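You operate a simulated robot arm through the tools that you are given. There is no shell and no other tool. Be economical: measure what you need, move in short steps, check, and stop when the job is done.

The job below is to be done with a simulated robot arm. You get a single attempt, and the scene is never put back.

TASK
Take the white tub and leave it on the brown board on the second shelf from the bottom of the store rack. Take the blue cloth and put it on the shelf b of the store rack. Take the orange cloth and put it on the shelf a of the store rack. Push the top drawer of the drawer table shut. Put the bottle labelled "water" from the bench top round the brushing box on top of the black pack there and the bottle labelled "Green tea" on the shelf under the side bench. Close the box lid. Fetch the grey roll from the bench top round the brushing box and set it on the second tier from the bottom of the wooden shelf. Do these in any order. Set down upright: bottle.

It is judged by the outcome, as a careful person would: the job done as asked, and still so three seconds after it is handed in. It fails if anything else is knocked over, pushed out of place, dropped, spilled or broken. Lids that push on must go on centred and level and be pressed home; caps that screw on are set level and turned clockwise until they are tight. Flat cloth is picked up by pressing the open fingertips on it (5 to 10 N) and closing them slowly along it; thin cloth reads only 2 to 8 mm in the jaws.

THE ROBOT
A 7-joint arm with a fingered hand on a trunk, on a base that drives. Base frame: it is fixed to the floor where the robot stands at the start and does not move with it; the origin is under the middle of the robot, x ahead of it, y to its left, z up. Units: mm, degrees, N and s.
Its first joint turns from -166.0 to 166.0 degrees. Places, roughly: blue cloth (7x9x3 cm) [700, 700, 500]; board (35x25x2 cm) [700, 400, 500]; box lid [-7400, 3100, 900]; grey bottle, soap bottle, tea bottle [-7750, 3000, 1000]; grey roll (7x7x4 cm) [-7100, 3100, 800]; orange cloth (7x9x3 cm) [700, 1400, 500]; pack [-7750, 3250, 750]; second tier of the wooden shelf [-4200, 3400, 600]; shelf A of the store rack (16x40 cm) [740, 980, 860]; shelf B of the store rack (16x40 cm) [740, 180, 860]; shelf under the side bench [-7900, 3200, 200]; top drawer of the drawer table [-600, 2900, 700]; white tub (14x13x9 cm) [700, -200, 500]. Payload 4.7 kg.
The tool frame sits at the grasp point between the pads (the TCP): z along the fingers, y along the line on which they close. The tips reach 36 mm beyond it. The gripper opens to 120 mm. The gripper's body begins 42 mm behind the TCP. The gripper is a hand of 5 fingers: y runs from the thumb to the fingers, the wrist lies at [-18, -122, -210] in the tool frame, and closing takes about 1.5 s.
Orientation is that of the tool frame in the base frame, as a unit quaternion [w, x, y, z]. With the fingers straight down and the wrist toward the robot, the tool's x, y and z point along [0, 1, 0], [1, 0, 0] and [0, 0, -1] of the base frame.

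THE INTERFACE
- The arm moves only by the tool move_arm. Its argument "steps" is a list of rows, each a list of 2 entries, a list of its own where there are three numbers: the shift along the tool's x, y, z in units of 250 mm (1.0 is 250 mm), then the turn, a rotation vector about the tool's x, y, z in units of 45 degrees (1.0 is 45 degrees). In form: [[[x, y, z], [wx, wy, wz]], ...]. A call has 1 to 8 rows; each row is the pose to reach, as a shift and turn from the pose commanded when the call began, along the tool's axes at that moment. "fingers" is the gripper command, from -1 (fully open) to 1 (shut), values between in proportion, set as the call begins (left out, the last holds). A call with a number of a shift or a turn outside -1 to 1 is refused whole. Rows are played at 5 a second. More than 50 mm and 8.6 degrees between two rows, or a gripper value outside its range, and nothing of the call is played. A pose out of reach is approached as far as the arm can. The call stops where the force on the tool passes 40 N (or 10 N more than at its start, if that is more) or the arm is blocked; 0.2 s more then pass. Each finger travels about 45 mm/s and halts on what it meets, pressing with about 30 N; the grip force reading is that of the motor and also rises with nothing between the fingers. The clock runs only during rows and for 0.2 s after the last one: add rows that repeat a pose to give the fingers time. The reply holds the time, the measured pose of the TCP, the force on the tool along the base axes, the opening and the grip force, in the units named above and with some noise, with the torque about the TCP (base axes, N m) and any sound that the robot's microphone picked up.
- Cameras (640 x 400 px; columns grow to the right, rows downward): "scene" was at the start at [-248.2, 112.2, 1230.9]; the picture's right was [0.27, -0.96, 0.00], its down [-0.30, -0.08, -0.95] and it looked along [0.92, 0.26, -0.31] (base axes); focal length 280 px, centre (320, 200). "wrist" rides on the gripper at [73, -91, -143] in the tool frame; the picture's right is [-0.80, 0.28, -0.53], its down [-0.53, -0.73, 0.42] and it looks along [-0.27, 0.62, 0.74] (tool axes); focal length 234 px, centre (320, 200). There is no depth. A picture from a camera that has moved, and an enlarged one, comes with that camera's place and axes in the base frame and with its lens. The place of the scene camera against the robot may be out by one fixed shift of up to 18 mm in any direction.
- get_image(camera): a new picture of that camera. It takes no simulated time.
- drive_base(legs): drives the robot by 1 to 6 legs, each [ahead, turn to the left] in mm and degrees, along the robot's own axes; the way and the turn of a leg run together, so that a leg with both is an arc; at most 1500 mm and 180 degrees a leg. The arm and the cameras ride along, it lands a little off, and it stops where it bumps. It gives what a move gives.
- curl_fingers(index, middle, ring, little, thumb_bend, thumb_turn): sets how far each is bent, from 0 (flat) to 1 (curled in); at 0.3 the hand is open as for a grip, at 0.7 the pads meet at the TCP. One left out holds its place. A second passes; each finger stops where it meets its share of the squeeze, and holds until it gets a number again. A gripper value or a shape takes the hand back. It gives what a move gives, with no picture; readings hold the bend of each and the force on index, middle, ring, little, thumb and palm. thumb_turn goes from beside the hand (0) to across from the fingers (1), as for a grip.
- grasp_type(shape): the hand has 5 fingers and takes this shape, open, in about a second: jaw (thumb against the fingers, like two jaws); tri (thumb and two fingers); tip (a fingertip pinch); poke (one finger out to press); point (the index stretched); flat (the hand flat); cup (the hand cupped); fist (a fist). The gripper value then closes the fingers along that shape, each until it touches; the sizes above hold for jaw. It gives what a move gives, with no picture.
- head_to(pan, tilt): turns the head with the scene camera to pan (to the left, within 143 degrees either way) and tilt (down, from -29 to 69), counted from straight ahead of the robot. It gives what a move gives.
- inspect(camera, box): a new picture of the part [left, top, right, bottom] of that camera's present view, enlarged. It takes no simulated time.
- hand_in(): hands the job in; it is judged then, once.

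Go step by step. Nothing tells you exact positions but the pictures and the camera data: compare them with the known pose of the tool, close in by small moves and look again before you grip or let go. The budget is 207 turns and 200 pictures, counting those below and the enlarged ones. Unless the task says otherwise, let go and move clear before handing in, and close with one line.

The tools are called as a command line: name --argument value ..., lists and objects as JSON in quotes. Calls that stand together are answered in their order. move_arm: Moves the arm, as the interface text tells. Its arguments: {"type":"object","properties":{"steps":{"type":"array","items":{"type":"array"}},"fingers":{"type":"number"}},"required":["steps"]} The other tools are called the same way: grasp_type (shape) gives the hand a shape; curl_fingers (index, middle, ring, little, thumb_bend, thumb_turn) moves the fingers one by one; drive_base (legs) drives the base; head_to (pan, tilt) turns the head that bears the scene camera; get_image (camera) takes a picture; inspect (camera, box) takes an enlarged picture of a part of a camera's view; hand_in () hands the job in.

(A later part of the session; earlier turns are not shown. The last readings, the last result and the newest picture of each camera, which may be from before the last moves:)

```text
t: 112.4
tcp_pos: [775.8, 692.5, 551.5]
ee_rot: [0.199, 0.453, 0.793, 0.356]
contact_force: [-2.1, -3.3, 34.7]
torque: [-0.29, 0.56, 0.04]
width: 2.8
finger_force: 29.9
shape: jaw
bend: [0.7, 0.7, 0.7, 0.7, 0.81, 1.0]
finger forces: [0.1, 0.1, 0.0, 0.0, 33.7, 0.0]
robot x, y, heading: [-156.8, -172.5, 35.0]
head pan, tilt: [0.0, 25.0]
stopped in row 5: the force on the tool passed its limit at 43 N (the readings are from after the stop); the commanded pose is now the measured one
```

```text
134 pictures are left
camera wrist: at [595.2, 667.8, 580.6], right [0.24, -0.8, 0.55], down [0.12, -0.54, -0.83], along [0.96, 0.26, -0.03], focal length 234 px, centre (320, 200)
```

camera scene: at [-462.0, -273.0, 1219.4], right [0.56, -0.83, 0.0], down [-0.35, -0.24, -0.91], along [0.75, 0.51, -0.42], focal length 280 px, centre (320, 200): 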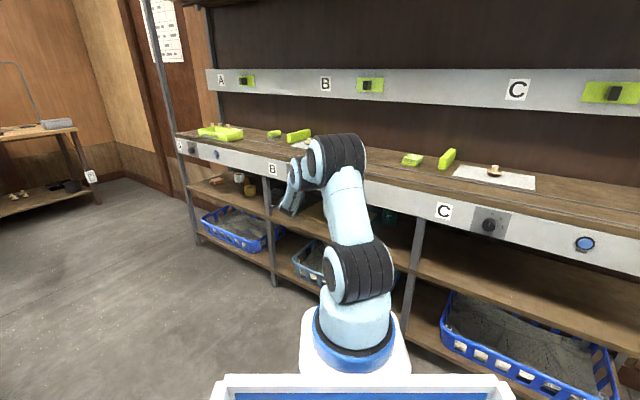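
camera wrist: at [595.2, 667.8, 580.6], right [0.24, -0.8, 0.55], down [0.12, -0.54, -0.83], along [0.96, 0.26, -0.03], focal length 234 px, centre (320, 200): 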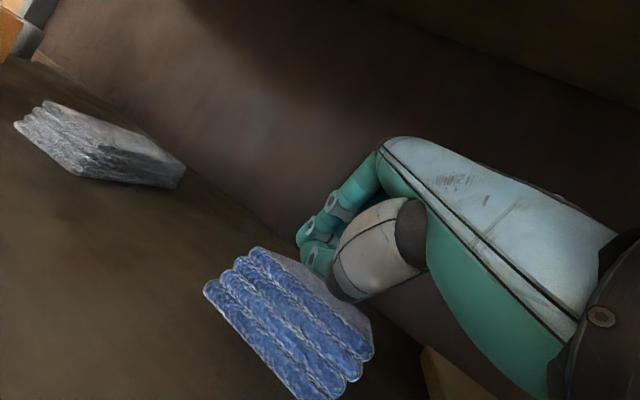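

The thumb is in the way. I'll raise the hand and fold the thumb out beside the palm, since there's room here beyond the post.

move_arm --steps '[[[0, 0.04, -0.04], [0, 0, 0]], [[0, 0.07, -0.07], [0, 0, 0]]]'

curl_fingers --index 0.7 --middle 0.7 --ring 0.7 --little 0.7 --thumb_bend 0.3 --thumb_turn 0.0

get_image --camera "wrist"

```text
t: 112.7
tcp_pos: [775.6, 690.9, 552.4]
ee_rot: [0.2, 0.453, 0.793, 0.356]
contact_force: [-1.4, 2.1, 31.0]
torque: [-0.1, 0.49, 0.01]
width: 2.3
finger_force: 30.0
shape: jaw
bend: [0.7, 0.7, 0.7, 0.7, 0.81, 1.0]
finger forces: [0.0, 0.0, 0.0, 0.1, 30.3, 0.1]
robot x, y, heading: [-157.7, -171.7, 34.7]
head pan, tilt: [0.0, 25.0]
stopped in row 1: the force on the tool passed its limit at 50 N (the readings are from after the stop); the commanded pose is now the measured one
```

```text
t: 113.7
tcp_pos: [776.0, 690.9, 549.6]
ee_rot: [0.2, 0.454, 0.793, 0.355]
contact_force: [0.2, 0.7, 0.8]
torque: [0.0, 0.0, 0.03]
width: 146.9
finger_force: 0.1
shape: fingers
bend: [0.7, 0.7, 0.7, 0.7, 0.3, 0.0]
finger forces: [0.0, 0.0, 0.0, 0.1, 0.0, 0.0]
robot x, y, heading: [-159.5, -174.8, 34.7]
head pan, tilt: [0.0, 25.0]
```

```text
133 pictures are left
camera wrist: at [595.3, 667.2, 579.2], right [0.24, -0.8, 0.55], down [0.12, -0.54, -0.83], along [0.96, 0.26, -0.03], focal length 234 px, centre (320, 200)
```

wrist: 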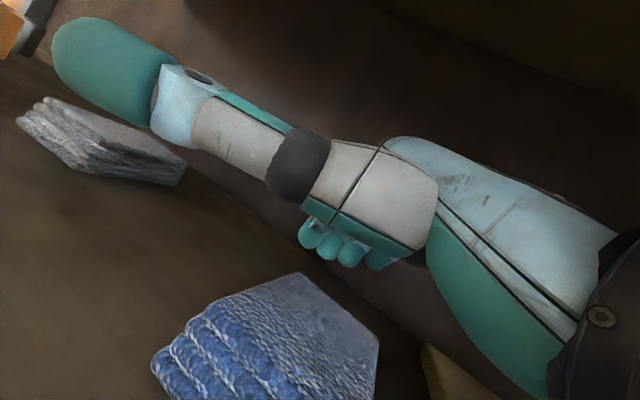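

Now I have a clear view: the fingers are hooked just behind the cloth's far edge (x≈745). I'll centre them and lower.

move_arm --steps '[[[-0.106, -0.01, -0.01], [0, 0, 0]], [[-0.106, -0.03, 0.01], [0, 0, 0]], [[-0.106, -0.05, 0.03], [0, 0, 0]], [[-0.106, -0.06, 0.04], [0, 0, 0]]]'

get_image --camera "wrist"

```text
t: 114.7
tcp_pos: [791.3, 663.8, 534.2]
ee_rot: [0.2, 0.455, 0.791, 0.357]
contact_force: [1.2, 0.7, 1.4]
torque: [-0.08, 0.1, -0.01]
width: 147.1
finger_force: 0.0
shape: fingers
bend: [0.7, 0.7, 0.7, 0.7, 0.3, 0.0]
finger forces: [0.1, 0.0, 0.1, 0.0, 0.1, 0.1]
robot x, y, heading: [-155.0, -172.3, 34.1]
head pan, tilt: [0.0, 25.0]
```

```text
132 pictures are left
camera wrist: at [610.4, 641.2, 563.4], right [0.23, -0.8, 0.55], down [0.12, -0.54, -0.83], along [0.97, 0.26, -0.03], focal length 234 px, centre (320, 200)
```

wrist: 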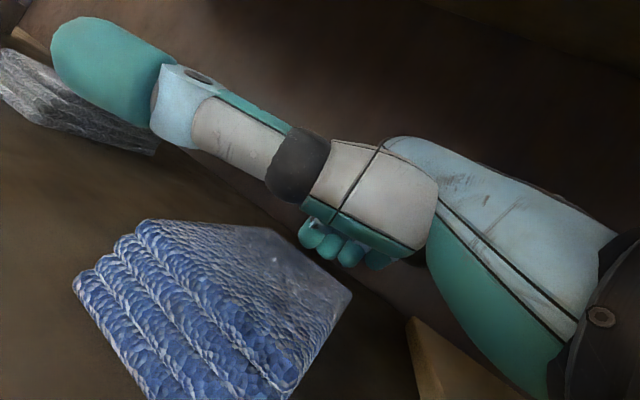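

The fingertips are behind the cloth at shelf level. I'll pull it 80 mm straight towards the front.

move_arm --steps '[[[0.041, -0.06, -0.037], [0, 0, 0]], [[0.082, -0.11, -0.086], [0, 0, 0]], [[0.122, -0.158, -0.134], [0, 0, 0]], [[0.163, -0.206, -0.183], [0, 0, 0]]]'

get_image --camera "wrist"

```text
t: 115.7
tcp_pos: [707.4, 667.4, 526.6]
ee_rot: [0.199, 0.453, 0.793, 0.356]
contact_force: [0.3, 0.0, 1.2]
torque: [0.01, -0.03, -0.02]
width: 147.1
finger_force: 0.3
shape: fingers
bend: [0.7, 0.7, 0.7, 0.7, 0.3, 0.0]
finger forces: [0.9, 0.1, 0.0, 0.0, 0.1, 0.0]
robot x, y, heading: [-154.4, -169.9, 34.5]
head pan, tilt: [0.0, 25.0]
```

```text
131 pictures are left
camera wrist: at [527.1, 643.6, 555.1], right [0.24, -0.8, 0.55], down [0.12, -0.54, -0.83], along [0.96, 0.26, -0.03], focal length 234 px, centre (320, 200)
```

wrist: 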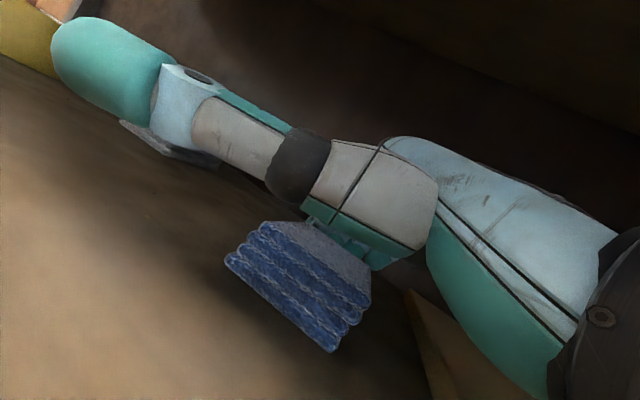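

The raking works and the cloth follows the fingers. I'll curl the thumb in closer to the palm so it clears the post, then keep pulling, slightly to the right.

curl_fingers --thumb_bend 1.0

get_image --camera "wrist"

```text
t: 116.7
tcp_pos: [707.2, 668.3, 525.4]
ee_rot: [0.2, 0.454, 0.793, 0.355]
contact_force: [0.3, 0.0, 1.8]
torque: [0.04, -0.01, -0.02]
width: 75.3
finger_force: 0.4
shape: fingers
bend: [0.69, 0.7, 0.7, 0.7, 1.0, 0.0]
finger forces: [1.3, 0.0, 0.0, 0.0, 0.0, 0.0]
robot x, y, heading: [-156.4, -173.1, 34.6]
head pan, tilt: [0.0, 25.0]
```

```text
130 pictures are left
camera wrist: at [526.6, 643.8, 554.7], right [0.24, -0.8, 0.55], down [0.12, -0.54, -0.83], along [0.96, 0.26, -0.03], focal length 234 px, centre (320, 200)
```

wrist: 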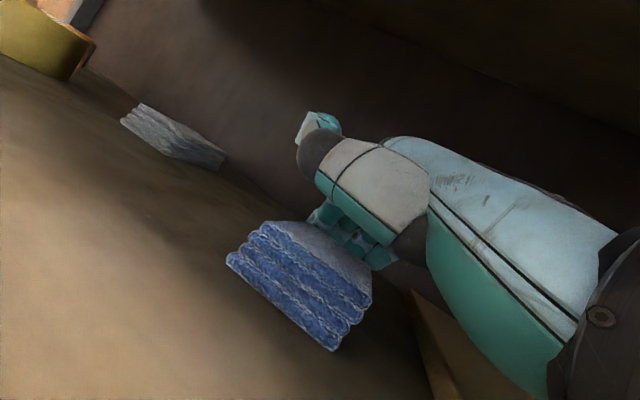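

The thumb is neatly folded. I'll pull another 120 mm, drifting right.

move_arm --steps '[[[0.025, -0.053, -0.053], [0, 0, 0]], [[0.049, -0.107, -0.107], [0, 0, 0]], [[0.074, -0.16, -0.16], [0, 0, 0]], [[0.098, -0.213, -0.213], [0, 0, 0]], [[0.123, -0.267, -0.267], [0, 0, 0]], [[0.147, -0.32, -0.32], [0, 0, 0]]]'

get_image --camera "wrist"

```text
t: 118.1
tcp_pos: [591.3, 642.7, 518.7]
ee_rot: [0.2, 0.453, 0.793, 0.355]
contact_force: [-1.1, -1.6, 4.4]
torque: [-0.04, -0.15, -0.05]
width: 75.5
finger_force: 2.3
shape: fingers
bend: [0.69, 0.69, 0.7, 0.7, 1.0, 0.0]
finger forces: [0.4, 4.3, 0.1, 0.0, 0.0, 0.0]
robot x, y, heading: [-156.4, -171.9, 34.6]
head pan, tilt: [0.0, 25.0]
```

```text
129 pictures are left
camera wrist: at [410.0, 617.5, 548.3], right [0.24, -0.8, 0.55], down [0.12, -0.54, -0.83], along [0.96, 0.26, -0.03], focal length 234 px, centre (320, 200)
```

wrist: 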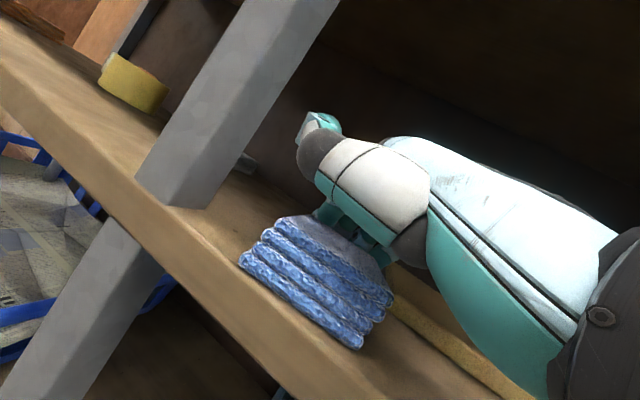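

The cloth's near edge is about 12 mm from the shelf's front edge. I'll pull another 48 mm so it overhangs.

move_arm --steps '[[[0.02, -0.037, -0.049], [0, 0, 0]], [[0.039, -0.073, -0.097], [0, 0, 0]], [[0.058, -0.11, -0.146], [0, 0, 0]]]'

get_image --camera "wrist"

inspect --camera "scene" --box '[220, 130, 340, 230]'

```text
t: 118.9
tcp_pos: [545.0, 631.3, 523.6]
ee_rot: [0.199, 0.453, 0.793, 0.356]
contact_force: [0.7, -0.7, 0.7]
torque: [-0.01, 0.01, 0.01]
width: 75.7
finger_force: 0.2
shape: fingers
bend: [0.7, 0.7, 0.7, 0.7, 1.0, 0.0]
finger forces: [0.0, 0.0, 0.1, 0.0, 0.1, 0.1]
robot x, y, heading: [-155.8, -170.3, 34.4]
head pan, tilt: [0.0, 25.0]
```

```text
128 pictures are left
camera wrist: at [364.2, 607.7, 552.8], right [0.24, -0.8, 0.55], down [0.12, -0.54, -0.83], along [0.96, 0.26, -0.03], focal length 234 px, centre (320, 200)
```

wrist: 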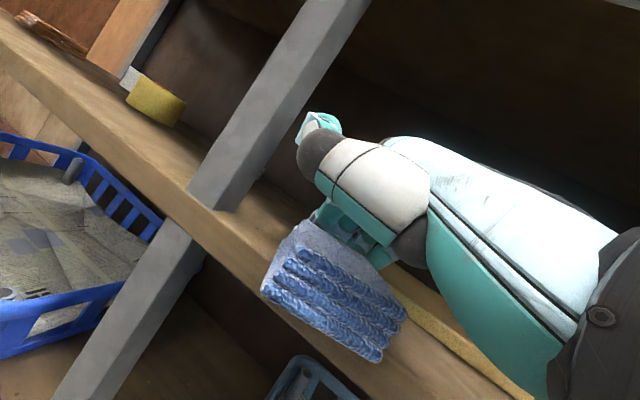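

```text
4.00 times, centred on (280, 180) of scene
camera zoom: at [-404.1, -235.1, 1219.4], right [0.57, -0.82, 0.0], down [-0.35, -0.24, -0.91], along [0.75, 0.51, -0.42], focal length 1122 px, centre (480, 280)
```

zoom: 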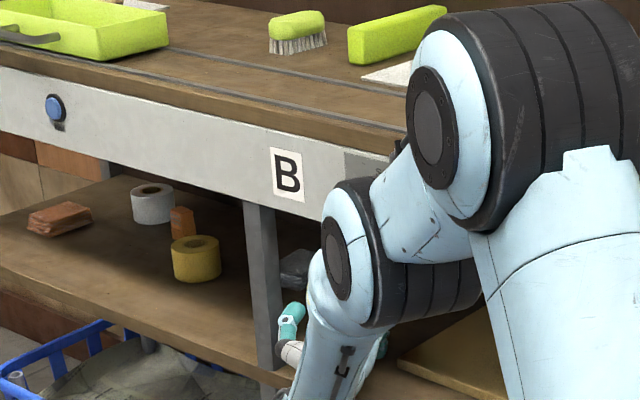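

inspect --camera "wrist" --box '[200, 200, 460, 400]'

```text
2.00 times, centred on (330, 300) of wrist
camera zoom: at [364.2, 607.7, 552.8], right [0.24, -0.8, 0.55], down [0.12, -0.54, -0.83], along [0.96, 0.26, -0.03], focal length 468 px, centre (300, 0)
```

zoom: 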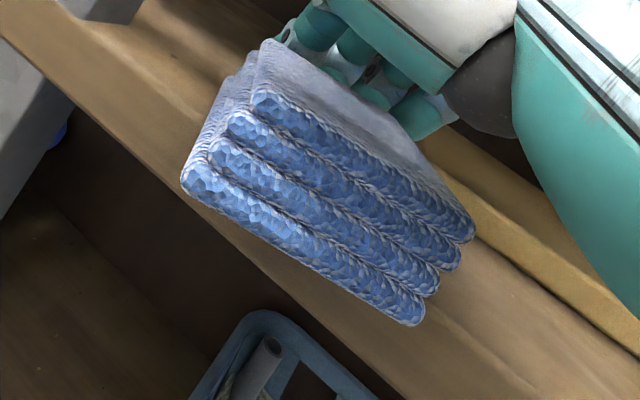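

The cloth now sits at the shelf's front edge, where the hand can grip it from above in front of the beam. I'll raise the hand, bring it nearly vertical and return it to an open jaw.

move_arm --steps '[[[0, 0.06, -0.053], [0, 0, 0]], [[0.005, 0.1, -0.1], [0.12, 0, 0]], [[0.01, 0.08, -0.14], [0.24, 0, 0]], [[0.016, 0.063, -0.175], [0.36, 0, 0]], [[0.022, 0.045, -0.21], [0.48, 0, 0]], [[0.028, 0.03, -0.245], [0.6, 0, 0]], [[0.034, 0.013, -0.28], [0.72, 0, 0]], [[0.04, -0.003, -0.309], [0.844, 0, 0]]]'

get_image --camera "wrist"

inspect --camera "scene" --box '[220, 130, 340, 230]'

```text
t: 120.7
tcp_pos: [489.8, 609.8, 573.7]
ee_rot: [0.04, 0.493, 0.866, 0.076]
contact_force: [-0.1, 0.0, -0.7]
torque: [0.01, -0.02, 0.02]
width: 75.7
finger_force: 0.1
shape: fingers
bend: [0.7, 0.7, 0.7, 0.7, 1.0, 0.0]
finger forces: [0.0, 0.0, 0.0, 0.0, 0.1, 0.2]
robot x, y, heading: [-154.5, -173.9, 34.4]
head pan, tilt: [0.0, 25.0]
```

```text
125 pictures are left
camera wrist: at [354.9, 611.8, 700.3], right [0.57, -0.6, 0.56], down [-0.29, -0.79, -0.55], along [0.77, 0.15, -0.62], focal length 234 px, centre (320, 200)
```

wrist: 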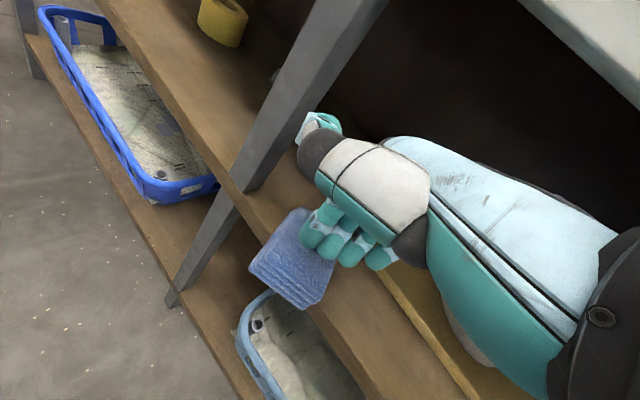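

```text
4.00 times, centred on (280, 180) of scene
camera zoom: at [-404.1, -235.0, 1219.4], right [0.57, -0.82, 0.0], down [-0.35, -0.24, -0.91], along [0.75, 0.52, -0.42], focal length 1122 px, centre (480, 280)
```

zoom: 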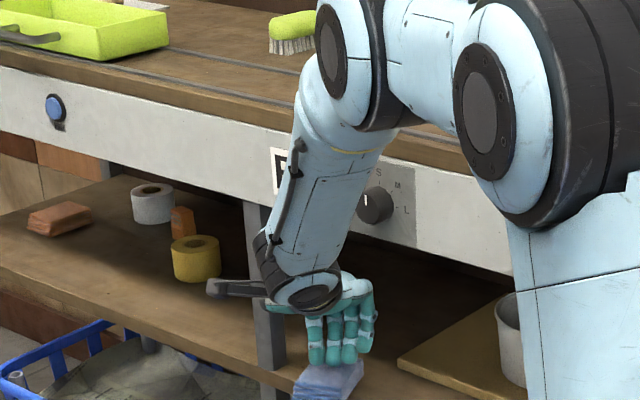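

The hand is upright above the cloth, which is centred at about (502, 618). I'll open the fingers and swing the thumb across to the front.

curl_fingers --index 0.3 --middle 0.3 --ring 0.3 --little 0.3 --thumb_turn 1.0

grasp_type --shape "jaw"

get_image --camera "wrist"

```text
t: 121.7
tcp_pos: [490.8, 609.7, 575.8]
ee_rot: [0.041, 0.494, 0.865, 0.078]
contact_force: [0.8, 0.7, 0.8]
torque: [0.02, 0.0, -0.01]
width: 37.1
finger_force: 0.1
shape: fingers
bend: [0.29, 0.3, 0.3, 0.3, 0.99, 1.0]
finger forces: [0.0, 0.0, 0.0, 0.0, 0.0, 0.1]
robot x, y, heading: [-153.3, -169.7, 34.5]
head pan, tilt: [0.0, 25.0]
```

```text
t: 122.6
tcp_pos: [490.0, 609.8, 574.7]
ee_rot: [0.041, 0.494, 0.865, 0.078]
contact_force: [-0.1, 0.0, -0.1]
torque: [0.0, -0.01, 0.01]
width: 120.0
finger_force: 0.1
shape: jaw
bend: [0.3, 0.3, 0.3, 0.3, 0.3, 0.98]
finger forces: [0.1, 0.0, 0.0, 0.1, 0.1, 0.0]
robot x, y, heading: [-152.5, -172.8, 34.6]
head pan, tilt: [0.0, 25.0]
```

```text
123 pictures are left
camera wrist: at [355.0, 612.2, 701.0], right [0.57, -0.6, 0.56], down [-0.29, -0.78, -0.55], along [0.77, 0.15, -0.62], focal length 234 px, centre (320, 200)
```

wrist: 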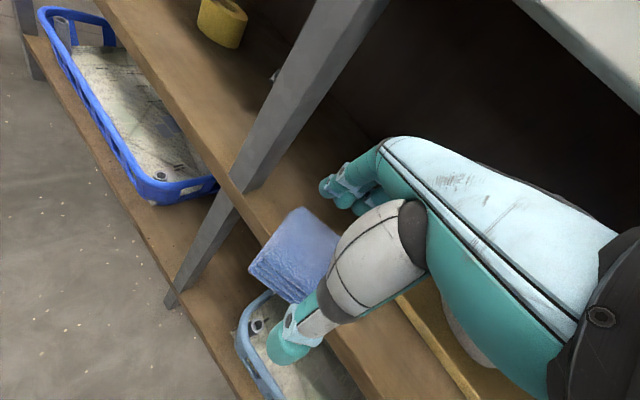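

The cloth is centred between the jaws. I'll descend and close.

move_arm --steps '[[[0, 0.012, 0.063], [0, 0, 0]], [[0, 0.023, 0.126], [0, 0, 0]], [[0, 0.023, 0.135], [0, 0, 0]]]'

move_arm --steps '[[[0, 0, 0], [0, 0, 0]], [[0, 0, 0], [0, 0, 0]], [[0, 0, 0], [0, 0, 0]], [[0, 0, 0], [0, 0, 0]], [[0, 0, 0], [0, 0, 0]], [[0, 0, 0], [0, 0, 0]], [[0, 0, 0], [0, 0, 0]], [[0, 0, 0], [0, 0, 0]]]' --fingers 1

get_image --camera "wrist"

```text
t: 123.4
tcp_pos: [499.4, 616.3, 543.0]
ee_rot: [0.04, 0.492, 0.866, 0.078]
contact_force: [0.1, -0.1, -0.5]
torque: [-0.01, 0.01, 0.0]
width: 119.6
finger_force: 0.3
shape: jaw
bend: [0.3, 0.3, 0.3, 0.3, 0.3, 0.98]
finger forces: [0.0, 0.1, 0.1, 0.0, 0.0, 0.0]
robot x, y, heading: [-154.4, -174.7, 34.5]
head pan, tilt: [0.0, 25.0]
```

```text
t: 125.2
tcp_pos: [499.9, 615.4, 542.5]
ee_rot: [0.041, 0.493, 0.865, 0.078]
contact_force: [-0.3, -0.2, -0.8]
torque: [0.03, -0.01, -0.03]
width: 83.9
finger_force: 30.1
shape: jaw
bend: [0.27, 0.38, 0.37, 0.42, 0.6, 0.99]
finger forces: [14.6, 8.0, 3.4, 0.0, 25.8, 0.0]
robot x, y, heading: [-151.3, -175.1, 34.6]
head pan, tilt: [0.0, 25.0]
```

```text
122 pictures are left
camera wrist: at [364.5, 618.3, 668.8], right [0.57, -0.6, 0.56], down [-0.29, -0.78, -0.55], along [0.77, 0.15, -0.62], focal length 234 px, centre (320, 200)
```

wrist: 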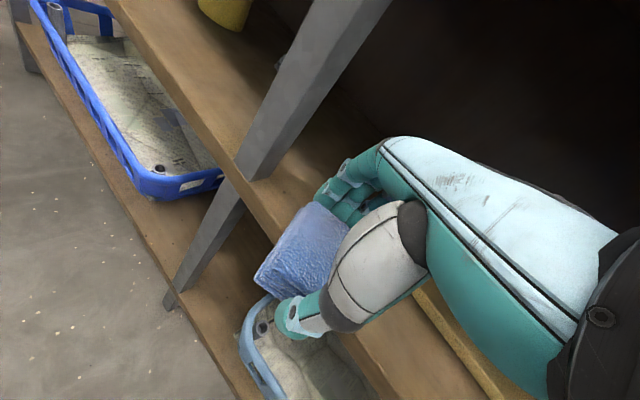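

It's gripped at 84 mm. I'll lift slightly and draw back out.

move_arm --steps '[[[0, 0.005, -0.05], [0, 0, 0]], [[0, -0.02, -0.1], [0, 0, 0]], [[0, -0.15, -0.13], [0, 0, 0]], [[0, -0.3, -0.15], [0, 0, 0]], [[0, -0.45, -0.18], [0, 0, 0]], [[0, -0.6, -0.2], [0, 0, 0]]]'

get_image --camera "wrist"

```text
t: 126.6
tcp_pos: [366.1, 536.0, 565.4]
ee_rot: [0.04, 0.493, 0.865, 0.079]
contact_force: [-0.6, 0.5, -1.2]
torque: [0.04, -0.02, 0.0]
width: 83.7
finger_force: 30.0
shape: jaw
bend: [0.27, 0.38, 0.37, 0.42, 0.6, 0.99]
finger forces: [14.6, 8.0, 3.5, 0.1, 26.1, 0.0]
robot x, y, heading: [-156.0, -173.4, 34.6]
head pan, tilt: [0.0, 25.0]
```

```text
121 pictures are left
camera wrist: at [231.2, 537.9, 691.0], right [0.57, -0.6, 0.56], down [-0.29, -0.78, -0.55], along [0.77, 0.15, -0.62], focal length 234 px, centre (320, 200)
```

wrist: 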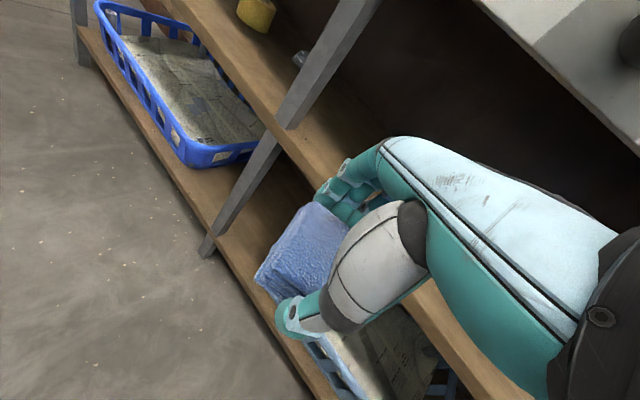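

The cloth is held securely. I'll raise it in front of the rack to above counter height and turn the hand towards bay B.

move_arm --steps '[[[0, 0.029, -0.164], [0, 0, 0]], [[0, 0.058, -0.328], [0, 0, 0]], [[0, 0.087, -0.49], [0, 0, 0]], [[0, 0.116, -0.655], [0, 0, 0]], [[0, 0.145, -0.82], [0, 0, 0]], [[0, 0.174, -0.985], [0, 0, 0]]]'

move_arm --steps '[[[-0.1, 0.01, -0.13], [0, -0.02, 0.11]], [[-0.2, 0.02, -0.26], [0, -0.038, 0.22]], [[-0.3, 0.04, -0.39], [0, -0.057, 0.33]], [[-0.4, 0.06, -0.5], [0, -0.076, 0.44]], [[-0.5, 0.08, -0.55], [0, -0.095, 0.547]], [[-0.65, 0.08, -0.58], [0, -0.095, 0.547]], [[-0.8, 0.08, -0.58], [0, -0.095, 0.547]]]'

get_image --camera "wrist"

get_image --camera "scene"

```text
t: 128.0
tcp_pos: [366.4, 533.3, 813.7]
ee_rot: [0.041, 0.492, 0.866, 0.078]
contact_force: [0.9, 0.3, -1.8]
torque: [0.03, 0.0, 0.02]
width: 83.5
finger_force: 30.4
shape: jaw
bend: [0.27, 0.38, 0.37, 0.42, 0.6, 0.99]
finger forces: [14.4, 7.9, 3.4, 0.0, 26.0, 0.0]
robot x, y, heading: [-153.7, -174.1, 34.8]
head pan, tilt: [0.0, 25.0]
```

```text
t: 129.6
tcp_pos: [463.9, 358.6, 960.5]
ee_rot: [0.055, 0.668, 0.739, 0.066]
contact_force: [0.0, 0.2, -2.0]
torque: [-0.02, 0.0, -0.01]
width: 83.7
finger_force: 29.9
shape: jaw
bend: [0.27, 0.38, 0.37, 0.42, 0.6, 0.99]
finger forces: [14.4, 8.0, 3.6, 0.1, 25.8, 0.0]
robot x, y, heading: [-151.6, -169.2, 34.5]
head pan, tilt: [0.0, 25.0]
```

```text
120 pictures are left
camera wrist: at [342.8, 417.6, 1087.1], right [0.26, -0.79, 0.56], down [-0.59, -0.59, -0.55], along [0.76, -0.19, -0.62], focal length 234 px, centre (320, 200)
```

wrist: 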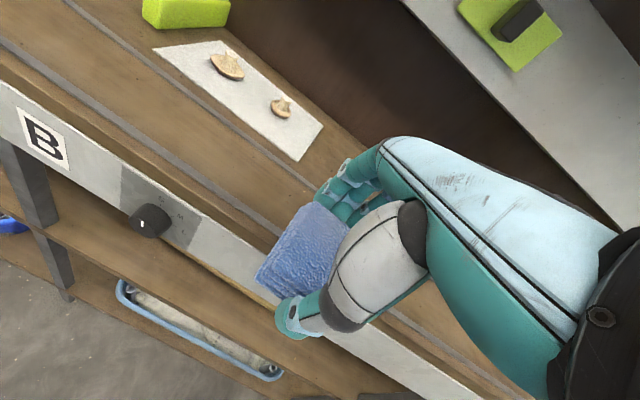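

```text
119 pictures are left
camera scene: at [-404.1, -235.2, 1219.4], right [0.57, -0.82, 0.0], down [-0.35, -0.24, -0.91], along [0.75, 0.52, -0.42], focal length 280 px, centre (320, 200)
```

scene: 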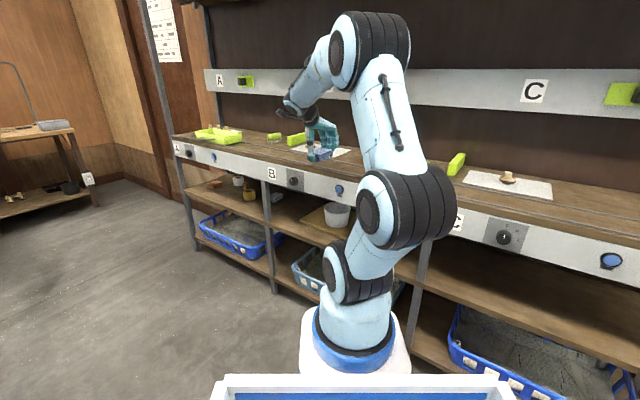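

Bay B is free between the white paper (y>400) and the lime stack (y≈64). I'll move over to about (735, 235).

move_arm --steps '[[[-0.086, 0.143, 0.026], [0, 0, 0]], [[-0.171, 0.286, 0.052], [0, 0, 0]], [[-0.257, 0.429, 0.078], [0, 0, 0]], [[-0.343, 0.571, 0.104], [0, 0, 0]], [[-0.429, 0.714, 0.13], [0, 0, 0]], [[-0.514, 0.857, 0.156], [0, 0, 0]], [[-0.6, 0.995, 0.182], [0, 0, 0]]]'

get_image --camera "wrist"

inspect --camera "scene" --box '[260, 80, 500, 240]'

```text
t: 131.2
tcp_pos: [730.2, 235.7, 958.2]
ee_rot: [0.055, 0.669, 0.738, 0.067]
contact_force: [0.2, 0.2, -0.1]
torque: [0.03, 0.03, -0.03]
width: 83.9
finger_force: 29.8
shape: jaw
bend: [0.27, 0.38, 0.37, 0.41, 0.6, 0.99]
finger forces: [14.5, 8.0, 3.6, 0.0, 26.0, 0.1]
robot x, y, heading: [-153.6, -172.5, 34.6]
head pan, tilt: [0.0, 25.0]
```

```text
118 pictures are left
camera wrist: at [610.0, 294.1, 1084.6], right [0.26, -0.79, 0.56], down [-0.59, -0.59, -0.55], along [0.76, -0.19, -0.62], focal length 234 px, centre (320, 200)
```

wrist: 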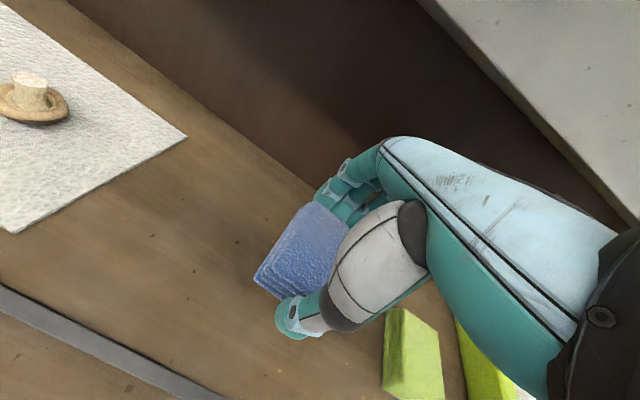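

```text
2.50 times, centred on (380, 160) of scene
camera zoom: at [-404.3, -235.3, 1219.3], right [0.57, -0.82, 0.0], down [-0.35, -0.24, -0.91], along [0.75, 0.52, -0.42], focal length 701 px, centre (170, 300)
```

zoom: 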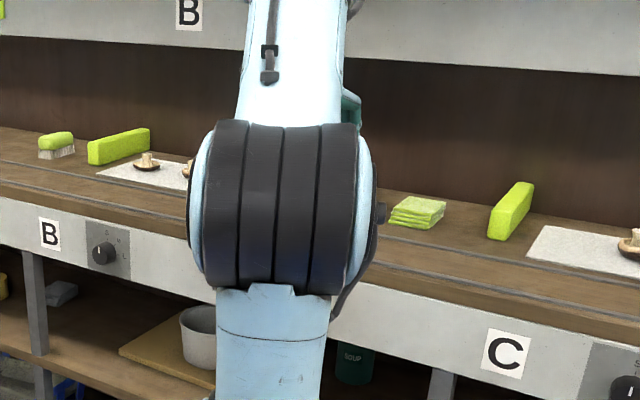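

The spot is clear. I'll lower to contact.

move_arm --steps '[[[0, -0.035, 0.197], [0, 0, 0]], [[0, -0.038, 0.213], [0, 0, 0]], [[0, -0.04, 0.225], [0, 0, 0]], [[0, -0.042, 0.237], [0, 0, 0]]]'

get_image --camera "wrist"

```text
t: 132.4
tcp_pos: [732.6, 235.7, 906.7]
ee_rot: [0.057, 0.669, 0.738, 0.071]
contact_force: [-0.9, -0.1, 6.3]
torque: [-0.04, 0.39, 0.02]
width: 83.2
finger_force: 29.8
shape: jaw
bend: [0.27, 0.39, 0.37, 0.41, 0.6, 0.99]
finger forces: [15.1, 8.2, 3.8, 0.1, 34.8, 0.0]
robot x, y, heading: [-152.0, -170.0, 34.7]
head pan, tilt: [0.0, 25.0]
stopped in row 4: the force on the tool passed its limit at 42 N (the readings are from after the stop); the commanded pose is now the measured one
```

```text
116 pictures are left
camera wrist: at [610.1, 294.0, 1031.1], right [0.26, -0.79, 0.56], down [-0.59, -0.59, -0.56], along [0.77, -0.18, -0.61], focal length 234 px, centre (320, 200)
```

wrist: 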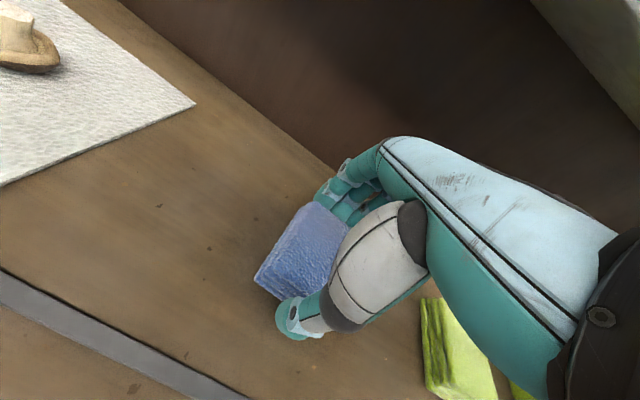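

It's in contact with the counter, so I'll open and lift clear.

move_arm --steps '[[[0, 0.002, -0.012], [0, 0, 0]], [[0, 0.002, -0.012], [0, 0, 0]], [[0, 0.002, -0.012], [0, 0, 0]], [[0, 0.002, -0.012], [0, 0, 0]], [[0, 0.02, -0.1], [0, 0, 0]], [[0, 0.05, -0.25], [0, 0, 0]], [[0, 0.07, -0.4], [0, 0, 0]]]' --fingers -1

get_image --camera "wrist"

```text
t: 134.0
tcp_pos: [730.8, 234.9, 1005.4]
ee_rot: [0.057, 0.668, 0.739, 0.071]
contact_force: [0.1, -0.1, -1.0]
torque: [-0.01, 0.0, 0.0]
width: 119.7
finger_force: 0.2
shape: jaw
bend: [0.3, 0.3, 0.3, 0.3, 0.3, 0.98]
finger forces: [0.1, 0.0, 0.0, 0.0, 0.0, 0.1]
robot x, y, heading: [-157.3, -174.8, 34.6]
head pan, tilt: [0.0, 25.0]
```

```text
115 pictures are left
camera wrist: at [609.9, 293.2, 1130.8], right [0.26, -0.79, 0.56], down [-0.59, -0.59, -0.56], along [0.77, -0.18, -0.62], focal length 234 px, centre (320, 200)
```

wrist: 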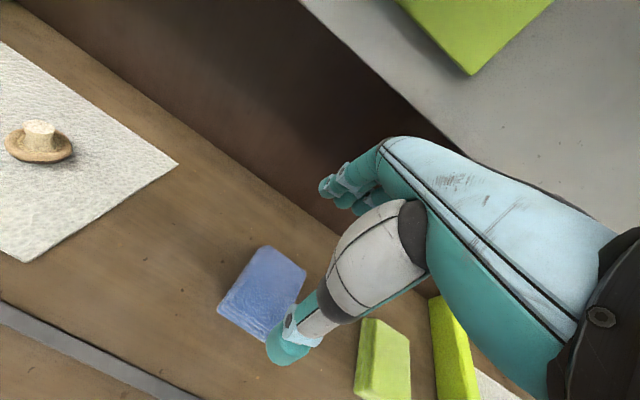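

The blue cloth rests flat on shelf B. I'll retract and drive to bay A for the orange cloth, using the same approach.

move_arm --steps '[[[0, -0.164, -0.04], [0, 0, 0]], [[0, -0.328, -0.07], [0, 0, 0]], [[0, -0.49, -0.09], [0, 0, 0]], [[0, -0.655, -0.12], [0, 0, 0]], [[0, -0.82, -0.15], [0, 0, 0]], [[0, -0.985, -0.174], [0, 0, 0]]]'

drive_base --legs '[[-150, 0], [0, 75.5], [1080, 0], [0, -96.5]]'

get_image --camera "scene"

get_image --camera "wrist"

```text
t: 135.4
tcp_pos: [482.3, 209.0, 1002.4]
ee_rot: [0.057, 0.668, 0.738, 0.072]
contact_force: [0.6, -0.1, -0.1]
torque: [-0.01, 0.01, 0.0]
width: 120.1
finger_force: 0.0
shape: jaw
bend: [0.3, 0.3, 0.3, 0.3, 0.3, 0.98]
finger forces: [0.1, 0.0, 0.0, 0.1, 0.0, 0.1]
robot x, y, heading: [-153.6, -171.7, 34.5]
head pan, tilt: [0.0, 25.0]
```

```text
t: 149.2
tcp_pos: [78.4, 888.1, 1003.0]
ee_rot: [0.069, 0.792, 0.604, 0.06]
contact_force: [-0.2, 0.4, -0.8]
torque: [0.03, -0.01, -0.01]
width: 120.0
finger_force: 0.1
shape: jaw
bend: [0.3, 0.3, 0.3, 0.3, 0.3, 0.98]
finger forces: [0.0, 0.1, 0.0, 0.0, 0.1, 0.1]
robot x, y, heading: [-649.3, 759.0, 13.6]
head pan, tilt: [0.0, 25.0]
```

```text
114 pictures are left
camera scene: at [-911.0, 789.3, 1219.4], right [0.23, -0.97, 0.0], down [-0.41, -0.1, -0.91], along [0.88, 0.21, -0.42], focal length 280 px, centre (320, 200)
```

scene: 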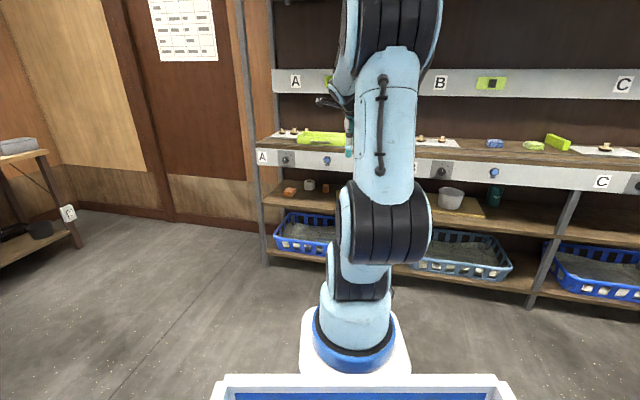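

```text
113 pictures are left
camera wrist: at [-13.5, 986.5, 1129.0], right [-0.04, -0.83, 0.56], down [-0.76, -0.34, -0.56], along [0.65, -0.45, -0.62], focal length 234 px, centre (320, 200)
```

wrist: 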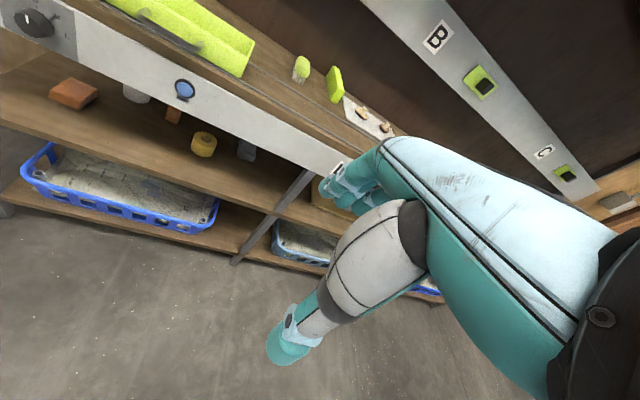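

The orange cloth is at about (655, 1357). I'll shift closer, fold the hand into the rake shape and lower in front of the rack.

drive_base --legs '[[0, 22.7], [247, 0], [0, -22.7]]'

curl_fingers --index 0.7 --middle 0.7 --ring 0.7 --little 0.7 --thumb_bend 1.0 --thumb_turn 0.0

move_arm --steps '[[[0, -0.029, 0.164], [0, 0, 0]], [[0, -0.058, 0.328], [0, 0, 0]], [[0, -0.087, 0.49], [0, 0, 0]], [[0, -0.116, 0.655], [0, 0, 0]], [[0, -0.145, 0.82], [0, 0, 0]], [[0, -0.174, 0.985], [0, 0, 0]]]'

```text
t: 153.4
tcp_pos: [276.3, 1035.4, 1004.3]
ee_rot: [0.069, 0.791, 0.604, 0.059]
contact_force: [0.7, 0.4, 0.2]
torque: [0.0, -0.01, 0.04]
width: 119.7
finger_force: 0.0
shape: jaw
bend: [0.3, 0.3, 0.3, 0.3, 0.3, 0.98]
finger forces: [0.0, 0.0, 0.0, 0.0, 0.0, 0.0]
robot x, y, heading: [-454.3, 904.8, 13.8]
head pan, tilt: [0.0, 25.0]
```

```text
t: 154.4
tcp_pos: [276.0, 1034.7, 1003.9]
ee_rot: [0.069, 0.791, 0.604, 0.061]
contact_force: [-0.5, -0.1, 0.5]
torque: [0.0, 0.0, 0.02]
width: 75.6
finger_force: 0.1
shape: fingers
bend: [0.7, 0.7, 0.7, 0.7, 1.0, 0.0]
finger forces: [0.0, 0.0, 0.0, 0.0, 0.1, 0.0]
robot x, y, heading: [-454.6, 911.7, 13.5]
head pan, tilt: [0.0, 25.0]
```

```text
t: 155.8
tcp_pos: [278.4, 1040.1, 752.6]
ee_rot: [0.068, 0.791, 0.605, 0.06]
contact_force: [0.1, 0.0, 0.7]
torque: [-0.02, 0.01, -0.01]
width: 75.7
finger_force: 0.1
shape: fingers
bend: [0.7, 0.7, 0.7, 0.7, 1.0, 0.0]
finger forces: [0.0, 0.0, 0.0, 0.0, 0.0, 0.1]
robot x, y, heading: [-453.6, 908.9, 13.7]
head pan, tilt: [0.0, 25.0]
```

I'll yaw the hand to about +10° while moving left, then tilt it forward and advance to the opening.

move_arm --steps '[[[0.108, -0.023, 0.084], [0, 0.016, -0.091]], [[0.216, -0.047, 0.168], [0, 0.032, -0.182]], [[0.324, -0.07, 0.252], [0, 0.048, -0.273]], [[0.432, -0.093, 0.336], [0, 0.064, -0.364]], [[0.54, -0.117, 0.42], [0, 0.08, -0.455]], [[0.648, -0.14, 0.504], [0, 0.097, -0.547]]]'

move_arm --steps '[[[0.02, 0.08, 0.04], [-0.12, 0, 0]], [[0.04, 0.16, 0.08], [-0.24, 0, 0]], [[0.06, 0.24, 0.11], [-0.36, 0, 0]], [[0.08, 0.32, 0.15], [-0.48, 0, 0]], [[0.1, 0.4, 0.19], [-0.6, 0, 0]], [[0.12, 0.48, 0.23], [-0.72, 0, 0]], [[0.14, 0.556, 0.26], [-0.822, 0, 0]]]'

get_image --camera "wrist"

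get_image --camera "scene"

```text
t: 157.2
tcp_pos: [311.3, 1200.2, 624.9]
ee_rot: [0.057, 0.641, 0.762, 0.074]
contact_force: [0.1, -0.2, 0.6]
torque: [0.01, 0.03, 0.02]
width: 75.4
finger_force: 0.0
shape: fingers
bend: [0.7, 0.7, 0.7, 0.7, 1.0, 0.0]
finger forces: [0.1, 0.1, 0.0, 0.0, 0.0, 0.0]
robot x, y, heading: [-455.0, 905.2, 13.6]
head pan, tilt: [0.0, 25.0]
```

```text
t: 158.8
tcp_pos: [451.3, 1259.9, 587.7]
ee_rot: [0.259, 0.59, 0.699, 0.312]
contact_force: [0.3, -0.4, 0.5]
torque: [-0.04, 0.01, 0.01]
width: 75.9
finger_force: 0.0
shape: fingers
bend: [0.7, 0.7, 0.7, 0.7, 1.0, 0.0]
finger forces: [0.1, 0.0, 0.1, 0.0, 0.1, 0.0]
robot x, y, heading: [-457.0, 903.6, 13.9]
head pan, tilt: [0.0, 25.0]
```

```text
112 pictures are left
camera wrist: at [274.0, 1301.2, 616.9], right [-0.06, -0.83, 0.55], down [-0.09, -0.55, -0.83], along [0.99, -0.1, -0.04], focal length 234 px, centre (320, 200)
```

wrist: 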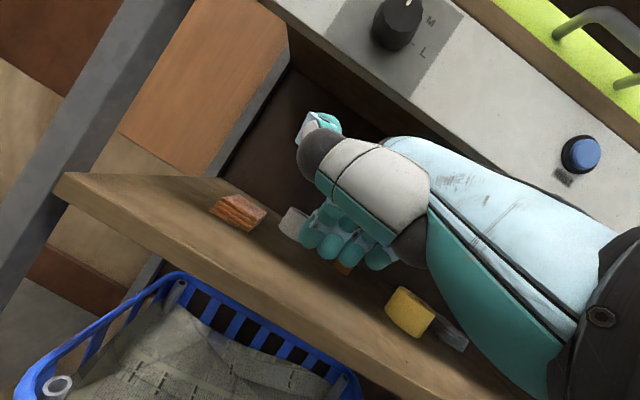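

```text
111 pictures are left
camera scene: at [-713.7, 935.1, 1219.4], right [0.24, -0.97, 0.0], down [-0.41, -0.1, -0.91], along [0.88, 0.21, -0.42], focal length 280 px, centre (320, 200)
```

scene: 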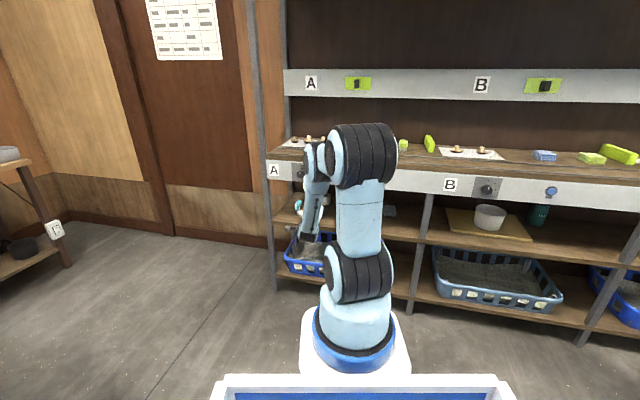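

The orange cloth is confirmed at (646, 1361). I'll reach over it to just behind its far edge.

move_arm --steps '[[[0.036, 0.111, 0.133], [0, 0, 0]], [[0.073, 0.223, 0.267], [0, 0, 0]], [[0.109, 0.334, 0.4], [0, 0, 0]], [[0.145, 0.446, 0.534], [0, 0, 0]], [[0.181, 0.557, 0.667], [0, 0, 0]], [[0.218, 0.669, 0.8], [0, 0, 0]], [[0.254, 0.78, 0.934], [0, 0, 0]]]'

get_image --camera "wrist"

```text
t: 160.4
tcp_pos: [739.9, 1373.5, 573.8]
ee_rot: [0.258, 0.591, 0.699, 0.311]
contact_force: [0.5, 0.1, 0.3]
torque: [-0.03, 0.04, 0.0]
width: 75.6
finger_force: 0.0
shape: fingers
bend: [0.7, 0.7, 0.7, 0.7, 1.0, 0.0]
finger forces: [0.0, 0.0, 0.0, 0.0, 0.0, 0.0]
robot x, y, heading: [-454.7, 905.4, 13.6]
head pan, tilt: [0.0, 25.0]
```

```text
110 pictures are left
camera wrist: at [563.3, 1414.9, 604.1], right [-0.06, -0.83, 0.55], down [-0.09, -0.55, -0.83], along [0.99, -0.1, -0.04], focal length 234 px, centre (320, 200)
```

wrist: 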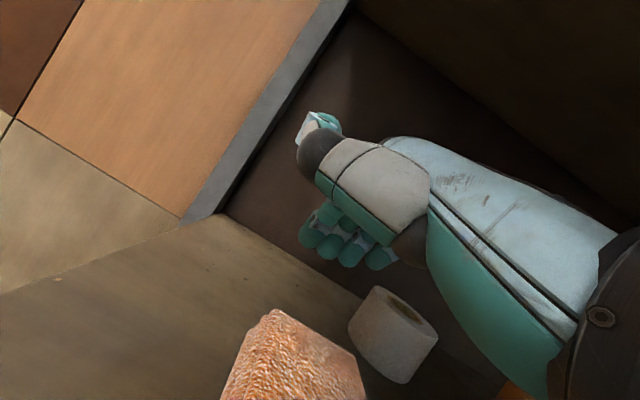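

The far edge is at x≈701, with the white roll safely to the right. I'll lower behind it and pull straight back.

move_arm --steps '[[[-0.048, -0.07, 0.064], [0, 0, 0]], [[-0.048, -0.139, 0.127], [0, 0, 0]], [[-0.026, -0.223, 0.035], [0, 0, 0]], [[-0.005, -0.3, -0.05], [0, 0, 0]], [[0.017, -0.38, -0.14], [0, 0, 0]], [[0.04, -0.46, -0.23], [0, 0, 0]], [[0.06, -0.54, -0.32], [0, 0, 0]]]'

get_image --camera "wrist"

```text
t: 162.0
tcp_pos: [588.3, 1363.6, 529.6]
ee_rot: [0.259, 0.59, 0.698, 0.311]
contact_force: [-0.2, 0.1, 0.5]
torque: [0.0, -0.02, 0.01]
width: 75.6
finger_force: 0.8
shape: fingers
bend: [0.7, 0.7, 0.7, 0.7, 1.0, 0.0]
finger forces: [0.1, 0.0, 0.1, 0.1, 0.0, 0.0]
robot x, y, heading: [-457.5, 909.2, 13.6]
head pan, tilt: [0.0, 25.0]
```

```text
109 pictures are left
camera wrist: at [411.7, 1405.7, 559.0], right [-0.06, -0.83, 0.55], down [-0.09, -0.55, -0.83], along [0.99, -0.1, -0.04], focal length 234 px, centre (320, 200)
```

wrist: 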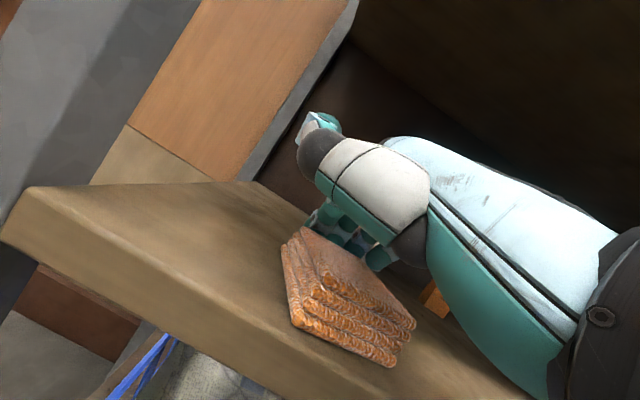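

The cloth is following. I'll pull another 55 mm so it overhangs slightly.

move_arm --steps '[[[0.012, -0.049, -0.053], [0, 0, 0]], [[0.025, -0.097, -0.107], [0, 0, 0]], [[0.038, -0.146, -0.16], [0, 0, 0]]]'

get_image --camera "wrist"

```text
t: 162.8
tcp_pos: [535.6, 1363.2, 529.0]
ee_rot: [0.258, 0.591, 0.698, 0.311]
contact_force: [0.4, -0.1, 1.2]
torque: [-0.01, -0.01, 0.01]
width: 75.4
finger_force: 0.1
shape: fingers
bend: [0.7, 0.7, 0.7, 0.7, 1.0, 0.0]
finger forces: [0.2, 0.0, 0.1, 0.0, 0.0, 0.1]
robot x, y, heading: [-456.1, 910.6, 13.7]
head pan, tilt: [0.0, 25.0]
```

```text
108 pictures are left
camera wrist: at [357.0, 1405.5, 558.8], right [-0.06, -0.83, 0.55], down [-0.09, -0.55, -0.83], along [0.99, -0.1, -0.04], focal length 234 px, centre (320, 200)
```

wrist: 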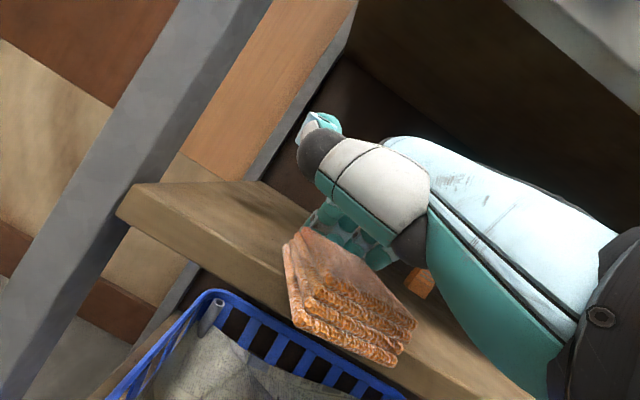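

It overhangs well, centred at about (503, 1355). I'll raise, bring the hand upright and reopen the jaw.

move_arm --steps '[[[0, 0.06, -0.053], [0, 0, 0]], [[0, 0.1, -0.1], [0.12, 0, 0]], [[0, 0.09, -0.13], [0.24, 0, 0]], [[0, 0.08, -0.155], [0.36, 0, 0]], [[-0.003, 0.06, -0.18], [0.48, 0, 0]], [[-0.004, 0.05, -0.2], [0.6, 0, 0]], [[-0.006, 0.035, -0.225], [0.72, 0, 0]], [[-0.007, 0.023, -0.248], [0.836, 0, 0]]]'

curl_fingers --index 0.3 --middle 0.3 --ring 0.3 --little 0.3 --thumb_turn 1.0

grasp_type --shape "jaw"

get_image --camera "wrist"

```text
t: 164.6
tcp_pos: [493.7, 1354.9, 575.1]
ee_rot: [0.053, 0.642, 0.762, 0.069]
contact_force: [0.0, 0.4, -0.3]
torque: [0.0, 0.01, -0.02]
width: 75.6
finger_force: 0.1
shape: fingers
bend: [0.7, 0.7, 0.7, 0.7, 1.0, 0.0]
finger forces: [0.0, 0.1, 0.1, 0.0, 0.0, 0.0]
robot x, y, heading: [-455.8, 910.0, 13.8]
head pan, tilt: [0.0, 25.0]
```

```text
t: 165.6
tcp_pos: [492.1, 1354.2, 574.5]
ee_rot: [0.053, 0.641, 0.763, 0.069]
contact_force: [-0.1, 0.8, -0.5]
torque: [-0.02, -0.03, 0.0]
width: 36.6
finger_force: 0.2
shape: fingers
bend: [0.29, 0.3, 0.3, 0.3, 0.99, 1.0]
finger forces: [0.1, 0.1, 0.0, 0.1, 0.1, 0.0]
robot x, y, heading: [-456.9, 906.0, 13.8]
head pan, tilt: [0.0, 25.0]
```

```text
t: 166.5
tcp_pos: [492.7, 1353.8, 574.8]
ee_rot: [0.053, 0.641, 0.762, 0.07]
contact_force: [0.0, -0.4, 0.4]
torque: [0.01, -0.01, 0.0]
width: 119.5
finger_force: 0.1
shape: jaw
bend: [0.3, 0.3, 0.3, 0.3, 0.3, 0.98]
finger forces: [0.0, 0.1, 0.1, 0.0, 0.0, 0.0]
robot x, y, heading: [-457.0, 910.7, 13.6]
head pan, tilt: [0.0, 25.0]
```

```text
107 pictures are left
camera wrist: at [367.8, 1404.4, 701.2], right [0.32, -0.76, 0.56], down [-0.55, -0.63, -0.55], along [0.77, -0.13, -0.62], focal length 234 px, centre (320, 200)
```

wrist: 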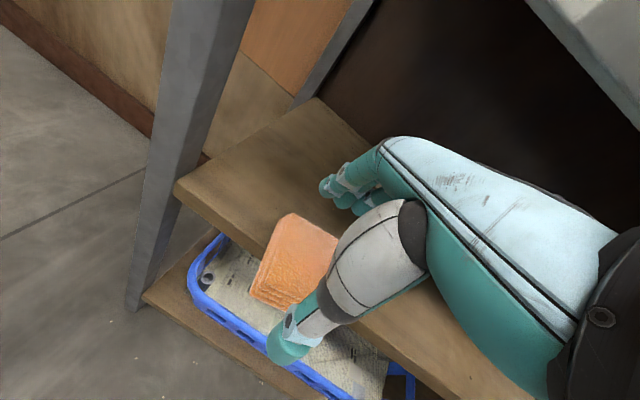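

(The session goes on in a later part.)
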